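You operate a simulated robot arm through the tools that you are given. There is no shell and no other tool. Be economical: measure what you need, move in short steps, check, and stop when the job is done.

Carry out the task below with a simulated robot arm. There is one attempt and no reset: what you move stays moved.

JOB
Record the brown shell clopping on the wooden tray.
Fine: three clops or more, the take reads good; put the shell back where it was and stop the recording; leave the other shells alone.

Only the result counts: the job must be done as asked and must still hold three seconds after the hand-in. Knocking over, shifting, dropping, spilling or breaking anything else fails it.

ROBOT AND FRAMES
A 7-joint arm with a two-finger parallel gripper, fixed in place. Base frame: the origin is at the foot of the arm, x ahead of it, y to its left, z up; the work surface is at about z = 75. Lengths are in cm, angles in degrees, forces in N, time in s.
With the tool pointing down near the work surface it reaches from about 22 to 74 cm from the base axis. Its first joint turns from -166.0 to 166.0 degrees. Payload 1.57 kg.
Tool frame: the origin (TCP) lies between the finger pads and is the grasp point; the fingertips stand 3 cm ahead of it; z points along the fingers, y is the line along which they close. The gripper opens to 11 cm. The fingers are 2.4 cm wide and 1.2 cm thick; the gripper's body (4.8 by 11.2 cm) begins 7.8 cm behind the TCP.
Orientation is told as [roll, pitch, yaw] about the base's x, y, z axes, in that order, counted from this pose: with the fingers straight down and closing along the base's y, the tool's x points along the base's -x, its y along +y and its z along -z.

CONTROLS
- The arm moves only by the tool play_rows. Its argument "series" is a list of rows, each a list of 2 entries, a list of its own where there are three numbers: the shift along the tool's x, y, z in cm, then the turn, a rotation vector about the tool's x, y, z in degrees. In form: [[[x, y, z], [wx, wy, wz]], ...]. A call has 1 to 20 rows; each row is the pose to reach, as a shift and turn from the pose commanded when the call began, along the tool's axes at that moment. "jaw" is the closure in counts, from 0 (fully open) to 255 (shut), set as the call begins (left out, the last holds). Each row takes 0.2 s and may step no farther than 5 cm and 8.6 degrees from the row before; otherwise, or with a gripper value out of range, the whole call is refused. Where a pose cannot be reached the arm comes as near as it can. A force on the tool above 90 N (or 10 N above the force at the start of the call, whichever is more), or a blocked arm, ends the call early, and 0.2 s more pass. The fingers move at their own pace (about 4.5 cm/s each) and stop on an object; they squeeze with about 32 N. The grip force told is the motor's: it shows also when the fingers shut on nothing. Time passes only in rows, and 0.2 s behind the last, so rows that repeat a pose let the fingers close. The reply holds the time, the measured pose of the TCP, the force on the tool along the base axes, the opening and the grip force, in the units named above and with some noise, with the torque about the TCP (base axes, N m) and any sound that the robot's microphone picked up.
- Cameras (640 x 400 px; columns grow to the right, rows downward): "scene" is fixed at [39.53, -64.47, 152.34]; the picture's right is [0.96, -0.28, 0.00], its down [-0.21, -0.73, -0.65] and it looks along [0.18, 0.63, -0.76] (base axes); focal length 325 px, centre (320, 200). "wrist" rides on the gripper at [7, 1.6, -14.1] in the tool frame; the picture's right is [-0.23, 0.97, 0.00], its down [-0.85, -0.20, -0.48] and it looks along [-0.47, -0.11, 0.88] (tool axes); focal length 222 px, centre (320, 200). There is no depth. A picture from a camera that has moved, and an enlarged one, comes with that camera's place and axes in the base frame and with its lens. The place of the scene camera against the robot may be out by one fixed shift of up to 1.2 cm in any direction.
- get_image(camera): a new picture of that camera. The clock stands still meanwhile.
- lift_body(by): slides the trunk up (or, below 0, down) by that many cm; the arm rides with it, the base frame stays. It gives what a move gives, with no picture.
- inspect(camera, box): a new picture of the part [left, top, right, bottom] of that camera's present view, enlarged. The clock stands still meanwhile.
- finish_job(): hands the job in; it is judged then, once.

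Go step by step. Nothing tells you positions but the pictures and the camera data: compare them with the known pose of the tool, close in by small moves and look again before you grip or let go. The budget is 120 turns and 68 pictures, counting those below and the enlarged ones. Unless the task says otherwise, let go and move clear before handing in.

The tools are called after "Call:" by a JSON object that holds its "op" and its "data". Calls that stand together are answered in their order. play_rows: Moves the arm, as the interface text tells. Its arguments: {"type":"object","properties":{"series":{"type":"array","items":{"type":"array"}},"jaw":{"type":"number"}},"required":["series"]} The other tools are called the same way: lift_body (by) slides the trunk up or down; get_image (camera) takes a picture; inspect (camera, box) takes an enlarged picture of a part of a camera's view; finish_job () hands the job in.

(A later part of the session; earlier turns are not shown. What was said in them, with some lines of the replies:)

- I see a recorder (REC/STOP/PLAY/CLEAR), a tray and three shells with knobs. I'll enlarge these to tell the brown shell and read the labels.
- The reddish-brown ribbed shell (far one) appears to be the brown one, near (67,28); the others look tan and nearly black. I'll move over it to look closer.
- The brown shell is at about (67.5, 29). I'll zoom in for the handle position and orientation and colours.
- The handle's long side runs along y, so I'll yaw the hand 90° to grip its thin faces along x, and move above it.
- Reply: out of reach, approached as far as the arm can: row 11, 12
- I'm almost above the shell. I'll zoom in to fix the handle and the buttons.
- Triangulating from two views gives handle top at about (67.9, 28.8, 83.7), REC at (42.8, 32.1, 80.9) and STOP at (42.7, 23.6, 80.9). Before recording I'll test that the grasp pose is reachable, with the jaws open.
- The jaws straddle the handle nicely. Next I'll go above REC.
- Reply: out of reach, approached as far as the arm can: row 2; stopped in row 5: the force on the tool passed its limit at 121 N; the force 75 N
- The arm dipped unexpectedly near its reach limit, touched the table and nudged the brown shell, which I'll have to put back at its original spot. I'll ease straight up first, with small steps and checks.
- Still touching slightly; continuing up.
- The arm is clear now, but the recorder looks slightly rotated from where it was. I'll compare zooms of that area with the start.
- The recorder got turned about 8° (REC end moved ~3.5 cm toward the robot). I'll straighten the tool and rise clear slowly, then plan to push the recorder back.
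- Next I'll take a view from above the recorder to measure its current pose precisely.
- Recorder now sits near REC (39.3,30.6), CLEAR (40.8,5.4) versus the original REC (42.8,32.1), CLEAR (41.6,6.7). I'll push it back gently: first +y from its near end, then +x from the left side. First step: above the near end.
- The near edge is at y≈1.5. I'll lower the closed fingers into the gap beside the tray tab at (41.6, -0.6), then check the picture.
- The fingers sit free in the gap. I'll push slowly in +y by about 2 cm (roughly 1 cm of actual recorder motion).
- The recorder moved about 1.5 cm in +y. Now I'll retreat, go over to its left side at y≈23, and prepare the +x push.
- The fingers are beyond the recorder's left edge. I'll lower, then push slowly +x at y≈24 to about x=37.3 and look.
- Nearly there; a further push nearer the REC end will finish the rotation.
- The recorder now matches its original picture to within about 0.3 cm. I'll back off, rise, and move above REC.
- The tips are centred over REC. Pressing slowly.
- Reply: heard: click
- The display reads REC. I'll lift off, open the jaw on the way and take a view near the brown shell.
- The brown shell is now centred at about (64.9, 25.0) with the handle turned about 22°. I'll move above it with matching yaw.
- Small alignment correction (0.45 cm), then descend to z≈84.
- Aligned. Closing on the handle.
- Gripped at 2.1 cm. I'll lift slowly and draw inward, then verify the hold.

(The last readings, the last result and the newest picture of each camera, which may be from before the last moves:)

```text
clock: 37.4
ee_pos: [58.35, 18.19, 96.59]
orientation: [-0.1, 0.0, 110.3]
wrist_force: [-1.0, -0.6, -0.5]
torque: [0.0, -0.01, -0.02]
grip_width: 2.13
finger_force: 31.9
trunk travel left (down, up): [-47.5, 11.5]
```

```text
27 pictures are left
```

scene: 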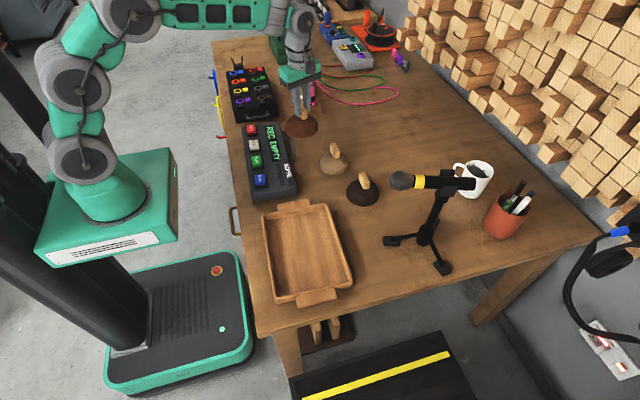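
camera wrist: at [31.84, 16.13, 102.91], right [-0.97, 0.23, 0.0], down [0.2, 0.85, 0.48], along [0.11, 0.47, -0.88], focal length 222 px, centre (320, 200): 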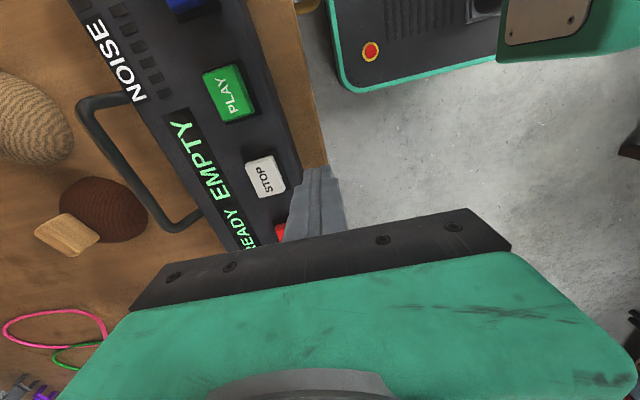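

The shell is held. Carrying it over to the tray.

Call:
{"op": "play_rows", "data": {"series": [[[2, 1.4, 0], [0, 0, 0]], [[5.3, 3.7, 0], [0, 0, 0]], [[8.6, 6.0, 0], [0, 0, 0]], [[12.2, 8.5, 0], [0, 0, 0]], [[15.8, 11.0, 0], [0, 0, 0]], [[19.4, 13.5, 0], [0, 0, 0]], [[23, 16, 0], [0, 0, 0]], [[26.6, 18.5, 1], [0, 0, 0]], [[29, 20.3, 3], [0, 0, 0]], [[30.24, 21.16, 4], [0, 0, 0]], [[30.24, 21.16, 4], [0, 0, 0]]]}}

Call:
{"op": "inspect", "data": {"camera": "scene", "box": [220, 130, 460, 310]}}

Call:
{"op": "get_image", "data": {"camera": "wrist"}}

```text
clock: 39.8
ee_pos: [49.08, -17.63, 92.68]
orientation: [0.0, -0.1, 110.3]
wrist_force: [-0.2, 1.1, 0.2]
torque: [-0.01, -0.02, 0.03]
grip_width: 2.11
finger_force: 32.2
trunk travel left (down, up): [-47.5, 11.5]
```

```text
2.22 times, centred on (340, 220) of scene
camera zoom: at [39.53, -64.47, 152.34], right [0.96, -0.28, 0.0], down [-0.21, -0.73, -0.65], along [0.18, 0.63, -0.76], focal length 722 px, centre (276, 156)
```

zoom: 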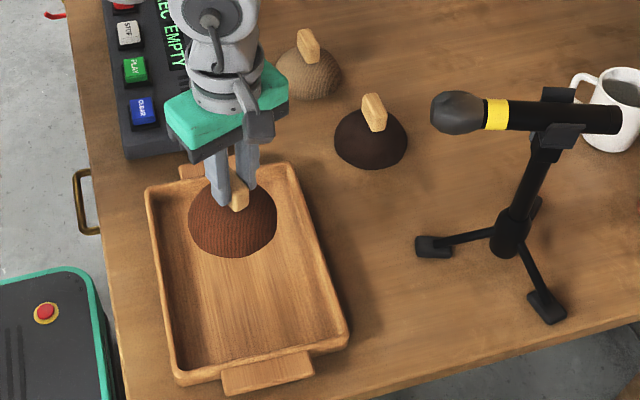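

```text
25 pictures are left
camera wrist: at [49.9, -24.82, 106.82], right [-0.99, -0.12, 0.0], down [-0.11, 0.87, 0.48], along [-0.06, 0.48, -0.88], focal length 222 px, centre (320, 200)
```

wrist: 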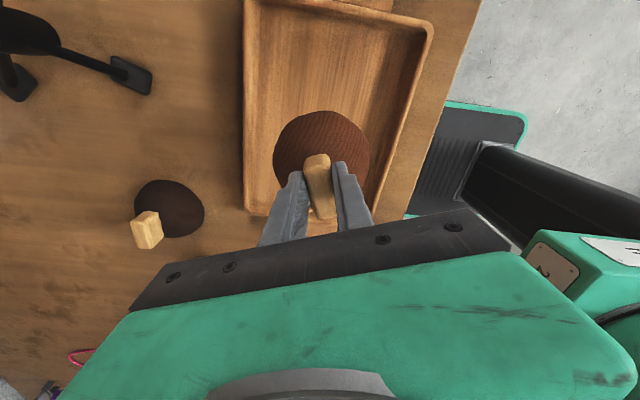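

The shell hovers over the tray centre. One test clop first: a moderate downstroke to about z=84.6 and back up, listening.

Call:
{"op": "play_rows", "data": {"series": [[[0, 0, 2], [0, 0, 0]], [[0, 0, 4], [0, 0, 0]], [[0, 0, 5.5], [0, 0, 0]], [[0, 0, 7], [0, 0, 0]], [[0, 0, 8.1], [0, 0, 0]], [[0, 0, 5], [0, 0, 0]], [[0, 0, 4], [0, 0, 0]]]}}

Call:
{"op": "inspect", "data": {"camera": "scene", "box": [220, 110, 380, 230]}}

```text
clock: 41.4
ee_pos: [49.19, -17.43, 88.68]
orientation: [-0.1, -0.2, 110.3]
wrist_force: [0.2, 1.0, -1.1]
torque: [0.0, 0.0, 0.03]
grip_width: 2.12
finger_force: 32.0
trunk travel left (down, up): [-47.5, 11.5]
```

```text
3.33 times, centred on (300, 170) of scene
camera zoom: at [39.53, -64.47, 152.34], right [0.96, -0.28, 0.0], down [-0.21, -0.73, -0.65], along [0.18, 0.63, -0.76], focal length 1084 px, centre (387, 300)
```

zoom: 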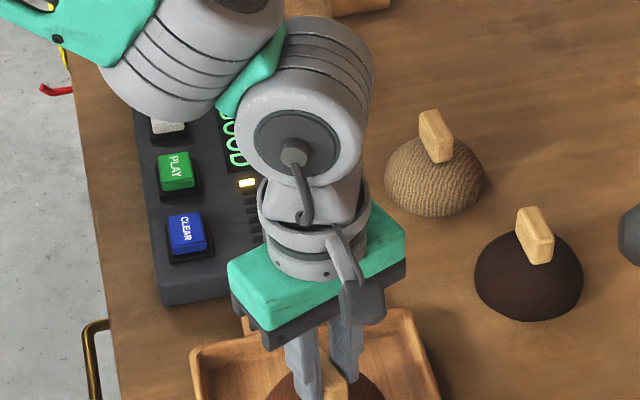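

The take display seems to read GOOD now. I'll do further clops, slightly deeper, listening for the sound.

Call:
{"op": "play_rows", "data": {"series": [[[0, 0, 1.5], [0, 0, 0]], [[0, 0, 3], [0, 0, 0]], [[0, 0, 4.3], [0, 0, 0]], [[0, 0, 4.3], [0, 0, 0]]]}}

```text
clock: 42.4
ee_pos: [49.03, -17.54, 84.5]
orientation: [-0.3, 0.2, 110.3]
wrist_force: [-1.4, 1.1, 14.4]
torque: [0.65, 0.45, 0.0]
grip_width: 2.12
finger_force: 31.5
trunk travel left (down, up): [-47.5, 11.5]
```

Call:
{"op": "play_rows", "data": {"series": [[[0, 0, -2], [0, 0, 0]], [[0, 0, -4], [0, 0, 0]], [[0, 0, -4], [0, 0, 0]]]}}

Call:
{"op": "inspect", "data": {"camera": "scene", "box": [240, 120, 320, 180]}}

```text
clock: 43.2
ee_pos: [49.03, -17.48, 88.47]
orientation: [-0.1, -0.1, 110.4]
wrist_force: [-0.7, 0.5, -0.8]
torque: [0.02, -0.03, 0.01]
grip_width: 2.13
finger_force: 31.7
trunk travel left (down, up): [-47.5, 11.5]
```

```text
6.67 times, centred on (280, 150) of scene
camera zoom: at [39.53, -64.47, 152.34], right [0.96, -0.28, 0.0], down [-0.21, -0.73, -0.65], along [0.18, 0.63, -0.76], focal length 2168 px, centre (587, 533)
```

zoom: 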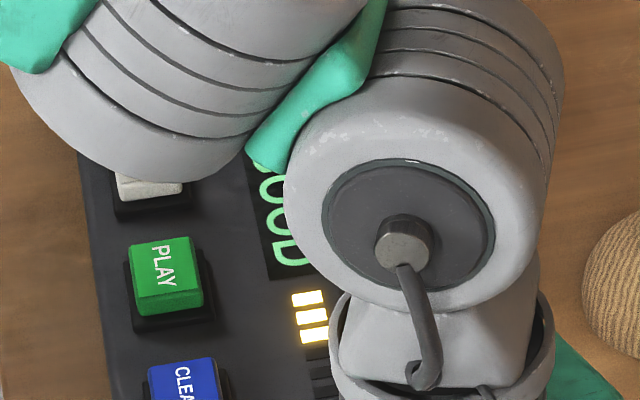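

The NOISE bars now show three lit, possibly from my heavier press. I'll do one lighter, brief clop and compare.

Call:
{"op": "play_rows", "data": {"series": [[[0, 0, 1.5], [0, 0, 0]], [[0, 0, 3], [0, 0, 0]], [[0, 0, 4.0], [0, 0, 0]], [[0, 0, 1.5], [0, 0, 0]], [[0, 0, 0], [0, 0, 0]]]}}

Call:
{"op": "inspect", "data": {"camera": "scene", "box": [240, 120, 320, 180]}}

```text
clock: 44.4
ee_pos: [49.01, -17.37, 88.72]
orientation: [-0.1, -0.1, 110.3]
wrist_force: [-0.2, -0.6, -0.4]
torque: [-0.01, 0.0, -0.02]
grip_width: 2.15
finger_force: 31.7
trunk travel left (down, up): [-47.5, 11.5]
```

```text
6.67 times, centred on (280, 150) of scene
camera zoom: at [39.53, -64.47, 152.34], right [0.96, -0.28, 0.0], down [-0.21, -0.73, -0.65], along [0.18, 0.63, -0.76], focal length 2168 px, centre (587, 533)
```

zoom: 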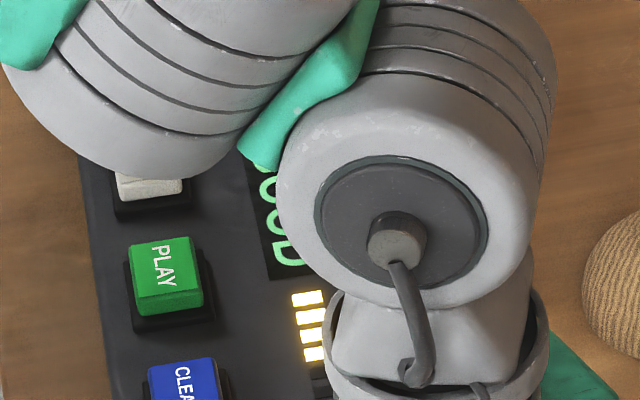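

Each tray contact lights bars while the take stays GOOD, so the bars track the clops. One more light clop for margin.

Call:
{"op": "play_rows", "data": {"series": [[[0, 0, 1.5], [0, 0, 0]], [[0, 0, 3], [0, 0, 0]], [[0, 0, 4.1], [0, 0, 0]], [[0, 0, 1.5], [0, 0, 0]], [[0, 0, 0], [0, 0, 0]]]}}

Call:
{"op": "inspect", "data": {"camera": "scene", "box": [240, 120, 320, 180]}}

```text
clock: 45.6
ee_pos: [49.15, -17.4, 88.35]
orientation: [-0.1, -0.1, 110.3]
wrist_force: [-0.4, -0.1, -1.0]
torque: [-0.01, -0.01, 0.03]
grip_width: 2.1
finger_force: 31.9
trunk travel left (down, up): [-47.5, 11.5]
```

```text
6.67 times, centred on (280, 150) of scene
camera zoom: at [39.53, -64.47, 152.34], right [0.96, -0.28, 0.0], down [-0.21, -0.73, -0.65], along [0.18, 0.63, -0.76], focal length 2168 px, centre (587, 533)
```

zoom: 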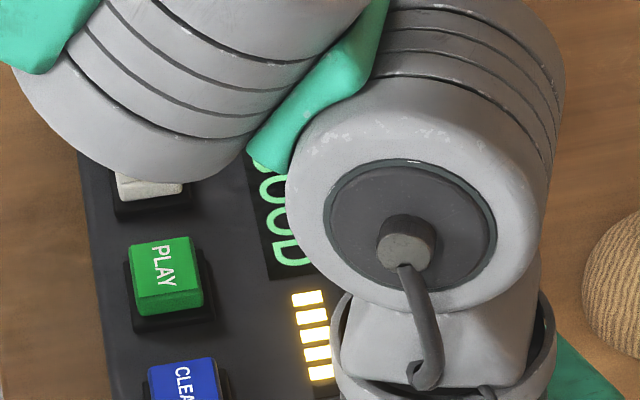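

Five bars and still GOOD — enough. Now I'll carry the shell back the same way, rising first and turning toward its original yaw (~88°).

Call:
{"op": "play_rows", "data": {"series": [[[0, 0, -4], [0, 0, 0]], [[0, 0, -8], [0, 0, 0]], [[-2.5, -1.75, -8.5], [0, 0, 0]], [[-6, -4.2, -8.5], [0, 0, 2.5]], [[-9.6, -6.7, -8.5], [0, 0, 5]], [[-13.2, -9.2, -8.5], [0, 0, 7.5]], [[-16.8, -11.7, -8.5], [0, 0, 10]], [[-20.4, -14.2, -8.5], [0, 0, 12.5]], [[-24, -16.8, -8.5], [0, 0, 15]], [[-27.4, -19.2, -8.5], [0, 0, 18]], [[-30, -21, -8.5], [0, 0, 21]], [[-30.2, -21.1, -8.5], [0, 0, 22.3]], [[-30.2, -21.1, -8.5], [0, 0, 22.3]]]}}

Call:
{"op": "inspect", "data": {"camera": "scene", "box": [230, 90, 390, 190]}}

```text
clock: 48.4
ee_pos: [58.44, 18.09, 97.03]
orientation: [-0.1, 0.0, 87.8]
wrist_force: [0.6, 0.6, -1.4]
torque: [0.02, -0.01, -0.03]
grip_width: 2.13
finger_force: 32.4
trunk travel left (down, up): [-47.5, 11.5]
```

```text
4.00 times, centred on (310, 140) of scene
camera zoom: at [39.53, -64.47, 152.34], right [0.96, -0.28, 0.0], down [-0.21, -0.73, -0.65], along [0.18, 0.63, -0.76], focal length 1301 px, centre (360, 440)
```

zoom: 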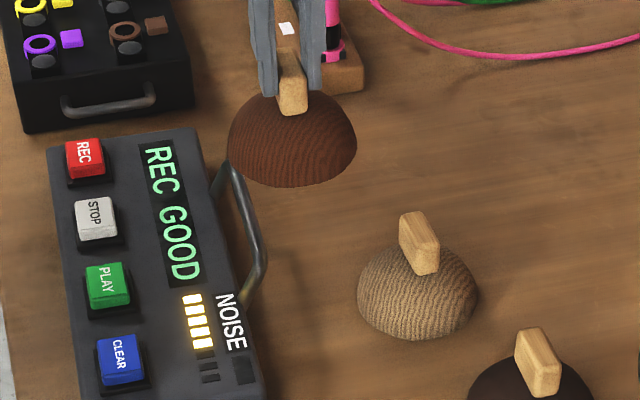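

Display reads REC GOOD. Approaching the home spot from inside, slowly.

Call:
{"op": "play_rows", "data": {"series": [[[-2, -1.2, 1], [0, 0, 0]], [[-4, -2.4, 2.5], [0, 0, 0]], [[-6, -3.6, 4], [0, 0, 0]], [[-8.18, -4.69, 6], [0, 0, 0]], [[-8.18, -4.69, 8.5], [0, 0, 0]], [[-8.18, -4.69, 10.8], [0, 0, 0]], [[-8.18, -4.69, 10.8], [0, 0, 0]]]}}

```text
clock: 50.0
ee_pos: [63.37, 26.46, 86.13]
orientation: [-0.1, -0.1, 88.0]
wrist_force: [0.5, -0.3, -1.3]
torque: [0.04, 0.02, 0.01]
grip_width: 2.11
finger_force: 32.0
trunk travel left (down, up): [-47.5, 11.5]
```

Call:
{"op": "play_rows", "data": {"series": [[[-0.6, -1.1, 0.2], [0, 0, 0]], [[-1.1, -2.1, 0.4], [0, 0, 0]], [[-1.5, -2.9, 0.6], [0, 0, 0]], [[-1.8, -3.4, 0.8], [0, 0, 0]], [[-2.0, -3.8, 1.0], [0, 0, 0]], [[-2.15, -4.15, 1.2], [0, 0, 0]], [[-2.3, -4.45, 1.3], [0, 0, 0]], [[-2.3, -4.45, 1.3], [0, 0, 0]]]}}

Call:
{"op": "inspect", "data": {"camera": "scene", "box": [230, 100, 390, 200]}}

```text
clock: 51.8
ee_pos: [68.04, 28.39, 84.9]
orientation: [-0.2, -0.2, 88.0]
wrist_force: [0.0, -0.8, -1.5]
torque: [-0.03, -0.02, 0.02]
grip_width: 2.13
finger_force: 31.6
trunk travel left (down, up): [-47.5, 11.5]
```

```text
4.00 times, centred on (310, 150) of scene
camera zoom: at [39.53, -64.47, 152.34], right [0.96, -0.28, 0.0], down [-0.21, -0.73, -0.65], along [0.18, 0.63, -0.76], focal length 1301 px, centre (360, 400)
```

zoom: 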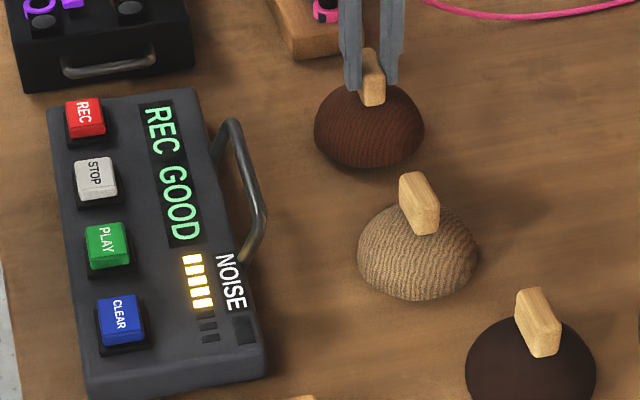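

Silhouette lines up with the original to about 0.1 cm. Lowering gently onto the table.

Call:
{"op": "play_rows", "data": {"series": [[[0, -0.1, 0.3], [0, 0, 0]], [[0, -0.1, 0.6], [0, 0, 0]], [[0, -0.1, 0.8], [0, 0, 0]], [[0, -0.1, 1.0], [0, 0, 0]], [[0, -0.1, 1.0], [0, 0, 0]]]}}

Call:
{"op": "inspect", "data": {"camera": "scene", "box": [230, 100, 390, 200]}}

```text
clock: 53.0
ee_pos: [67.92, 28.22, 83.86]
orientation: [-0.1, -0.2, 88.0]
wrist_force: [0.8, 0.1, -1.5]
torque: [-0.03, 0.01, -0.01]
grip_width: 2.13
finger_force: 31.9
trunk travel left (down, up): [-47.5, 11.5]
```

```text
4.00 times, centred on (310, 150) of scene
camera zoom: at [39.53, -64.47, 152.34], right [0.96, -0.28, 0.0], down [-0.21, -0.73, -0.65], along [0.18, 0.63, -0.76], focal length 1301 px, centre (360, 400)
```

zoom: 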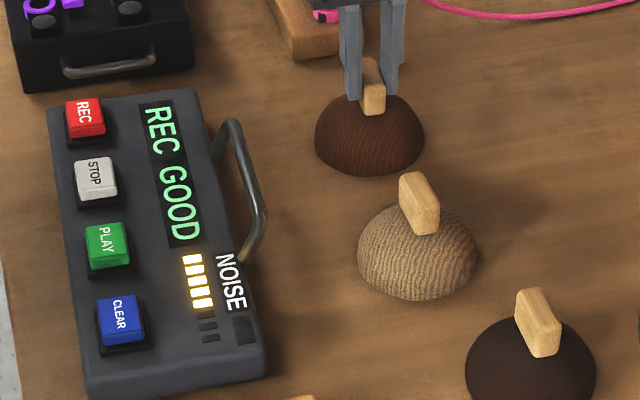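

Position matches. The shell still hangs slightly (force −1.5 N), so I'll lower a hair more.

Call:
{"op": "play_rows", "data": {"series": [[[0, 0, 0.1], [0, 0, 0]], [[0, 0, 0.2], [0, 0, 0]], [[0, 0, 0.2], [0, 0, 0]]]}}

```text
clock: 53.8
ee_pos: [67.95, 28.19, 83.79]
orientation: [-0.1, -0.1, 88.0]
wrist_force: [-2.1, 0.1, 2.4]
torque: [-0.09, 0.18, -0.07]
grip_width: 2.1
finger_force: 31.7
trunk travel left (down, up): [-47.5, 11.5]
```

It rests on the table. Releasing.

Call:
{"op": "play_rows", "data": {"jaw": 110, "series": [[[0, 0, 0], [0, 0, 0]], [[0, 0, 0], [0, 0, 0]], [[0, 0, 0], [0, 0, 0]], [[0, 0, 0], [0, 0, 0]]]}}

Call:
{"op": "inspect", "data": {"camera": "scene", "box": [230, 100, 390, 200]}}

```text
clock: 54.8
ee_pos: [67.98, 28.24, 83.78]
orientation: [-0.1, 0.0, 87.9]
wrist_force: [-0.1, 0.3, 0.0]
torque: [0.01, -0.01, 0.02]
grip_width: 6.26
finger_force: 0.1
trunk travel left (down, up): [-47.5, 11.5]
```

```text
4.00 times, centred on (310, 150) of scene
camera zoom: at [39.53, -64.47, 152.34], right [0.96, -0.28, 0.0], down [-0.21, -0.73, -0.65], along [0.18, 0.63, -0.76], focal length 1301 px, centre (360, 400)
```

zoom: 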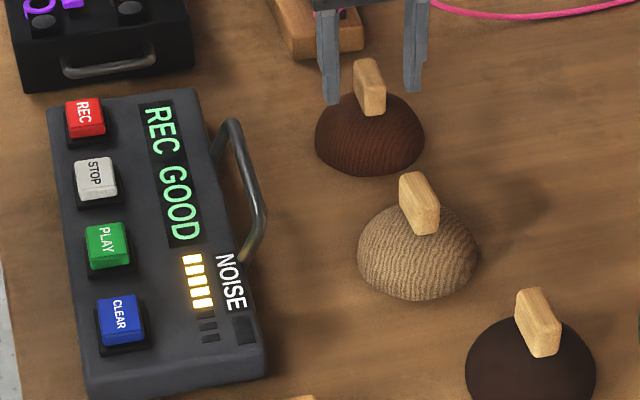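

The shell matches its original picture. Retreating very slowly straight up this time.

Call:
{"op": "play_rows", "data": {"series": [[[0, 0, -0.4], [0, 0, 0]], [[0, 0, -0.8], [0, 0, 0]], [[0, 0, -1.2], [0, 0, 0]], [[0, 0, -1.6], [0, 0, 0]], [[0, 0, -2.0], [0, 0, 0]], [[0, 0, -2.4], [0, 0, 0]], [[0, 0, -2.8], [0, 0, 0]], [[0, 0, -3.2], [0, 0, 0]], [[0, 0, -3.6], [0, 0, 0]], [[0, 0, -4.0], [0, 0, 0]], [[0, 0, -4.0], [0, 0, 0]]]}}

```text
clock: 57.2
ee_pos: [68.05, 28.17, 87.58]
orientation: [-0.1, -0.1, 88.0]
wrist_force: [-0.1, 0.8, 0.0]
torque: [-0.03, -0.01, -0.02]
grip_width: 6.26
finger_force: 0.0
trunk travel left (down, up): [-47.5, 11.5]
```

Call:
{"op": "play_rows", "data": {"series": [[[0.08, 0.18, -0.1], [0, 0, 0]], [[0.17, 0.36, -0.2], [0, 0, 0]], [[0.29, 0.64, -0.4], [0, 0, 0]], [[0.42, 0.91, -0.6], [0, 0, 0]], [[0.6, 1.3, -0.8], [0, 0, 0]], [[0.83, 1.82, -1.0], [0, 0, 0]], [[1.04, 2.3, -1.3], [0, 0, 0]], [[1.25, 2.73, -1.6], [0, 0, 0]], [[1.66, 3.6, -2.2], [0, 0, 0]], [[2.1, 4.6, -3], [0, 0, 0]], [[2.1, 4.6, -3], [0, 0, 0]]]}}

```text
clock: 59.6
ee_pos: [63.31, 26.25, 90.95]
orientation: [-0.2, -0.1, 88.0]
wrist_force: [0.2, 0.3, -1.4]
torque: [0.01, 0.0, 0.03]
grip_width: 6.26
finger_force: 0.0
trunk travel left (down, up): [-47.5, 11.5]
```

Clear of the shell. Moving above STOP while closing the fingers.

Call:
{"op": "play_rows", "data": {"jaw": 255, "series": [[[0.2, 1.5, -1], [0, 0, 0]], [[0.7, 5, -1], [0, 0, 0]], [[1.3, 9, -1], [0, 0, 0]], [[1.9, 13, -1], [0, 0, 0]], [[2.5, 17, -1], [0, 0, 0]], [[3.0, 20.5, 0], [0, 0, 0]], [[3.0, 20.5, 3], [0, 0, 0]], [[3.0, 20.5, 5.2], [0, 0, 0]], [[3.0, 20.5, 5.2], [0, 0, 0]]]}}

Call:
{"op": "inspect", "data": {"camera": "wrist", "box": [200, 60, 440, 210]}}

Call:
{"op": "inspect", "data": {"camera": "scene", "box": [230, 90, 390, 190]}}

```text
clock: 61.6
ee_pos: [42.89, 24.04, 85.35]
orientation: [-0.2, -0.1, 88.0]
wrist_force: [-0.1, -0.5, -0.8]
torque: [0.0, 0.0, 0.02]
grip_width: 0.0
finger_force: 21.1
trunk travel left (down, up): [-47.5, 11.5]
```

```text
2.67 times, centred on (320, 135) of wrist
camera zoom: at [41.02, 17.05, 99.51], right [-0.97, 0.26, 0.0], down [0.23, 0.85, 0.48], along [0.13, 0.46, -0.88], focal length 592 px, centre (320, 373)
```

zoom: 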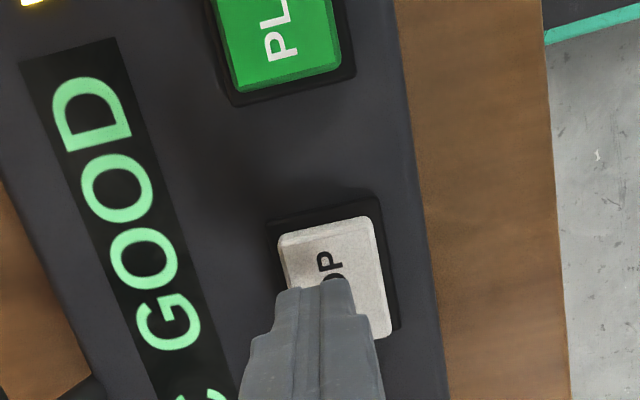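

```text
4.00 times, centred on (310, 140) of scene
camera zoom: at [39.53, -64.47, 152.34], right [0.96, -0.28, 0.0], down [-0.21, -0.73, -0.65], along [0.18, 0.63, -0.76], focal length 1301 px, centre (360, 440)
```

zoom: 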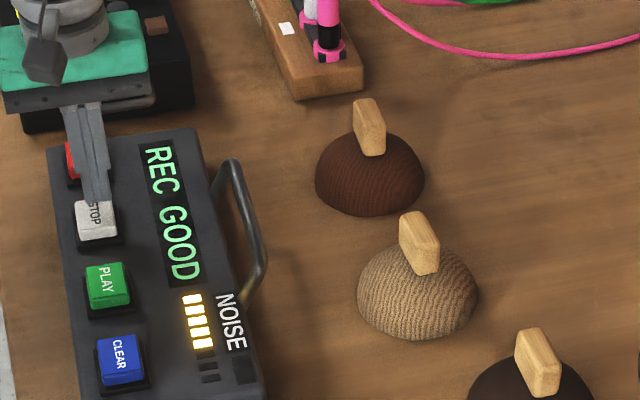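

Centred over STOP; pressing.

Call:
{"op": "play_rows", "data": {"series": [[[0, 0, 0.8], [0, 0, 0]], [[0, 0, 1.3], [0, 0, 0]], [[0, 0, 1.7], [0, 0, 0]], [[0, 0, 2.1], [0, 0, 0]], [[0, 0, 2.1], [0, 0, 0]], [[0, 0, 0.5], [0, 0, 0]], [[0, 0, -3], [0, 0, 0]], [[0, 0, -7], [0, 0, 0]], [[0, 0, -10], [0, 0, 0]], [[0, 0, -10], [0, 0, 0]]]}}

Call:
{"op": "inspect", "data": {"camera": "scene", "box": [230, 100, 390, 200]}}

```text
clock: 63.8
ee_pos: [43.05, 24.13, 95.44]
orientation: [-0.1, -0.1, 88.1]
wrist_force: [0.7, 0.1, 0.1]
torque: [-0.01, 0.0, 0.03]
grip_width: 0.0
finger_force: 21.5
trunk travel left (down, up): [-47.5, 11.5]
heard: click
```

```text
4.00 times, centred on (310, 150) of scene
camera zoom: at [39.53, -64.47, 152.34], right [0.96, -0.28, 0.0], down [-0.21, -0.73, -0.65], along [0.18, 0.63, -0.76], focal length 1301 px, centre (360, 400)
```

zoom: 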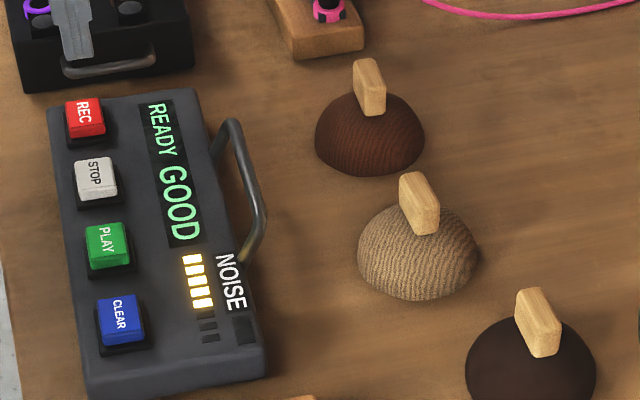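

The display reads READY GOOD and the shell is back on its spot. The other shells and the tray look untouched, and the arm is clear, so I'm handing in.

Call:
{"op": "finish_job", "data": {}}

```text
The job is handed in.
```

I recorded four clops of the brown shell on the wooden tray, put the shell back, and stopped the recording; the display reads READY GOOD.

One mishap: before recording, the arm dipped near its reach limit, hit the table (121 N), and knocked the brown shell and the recorder. I pushed the recorder back to within about 0.4 cm of its start. The shell now matches its original picture to within about 0.1 cm.
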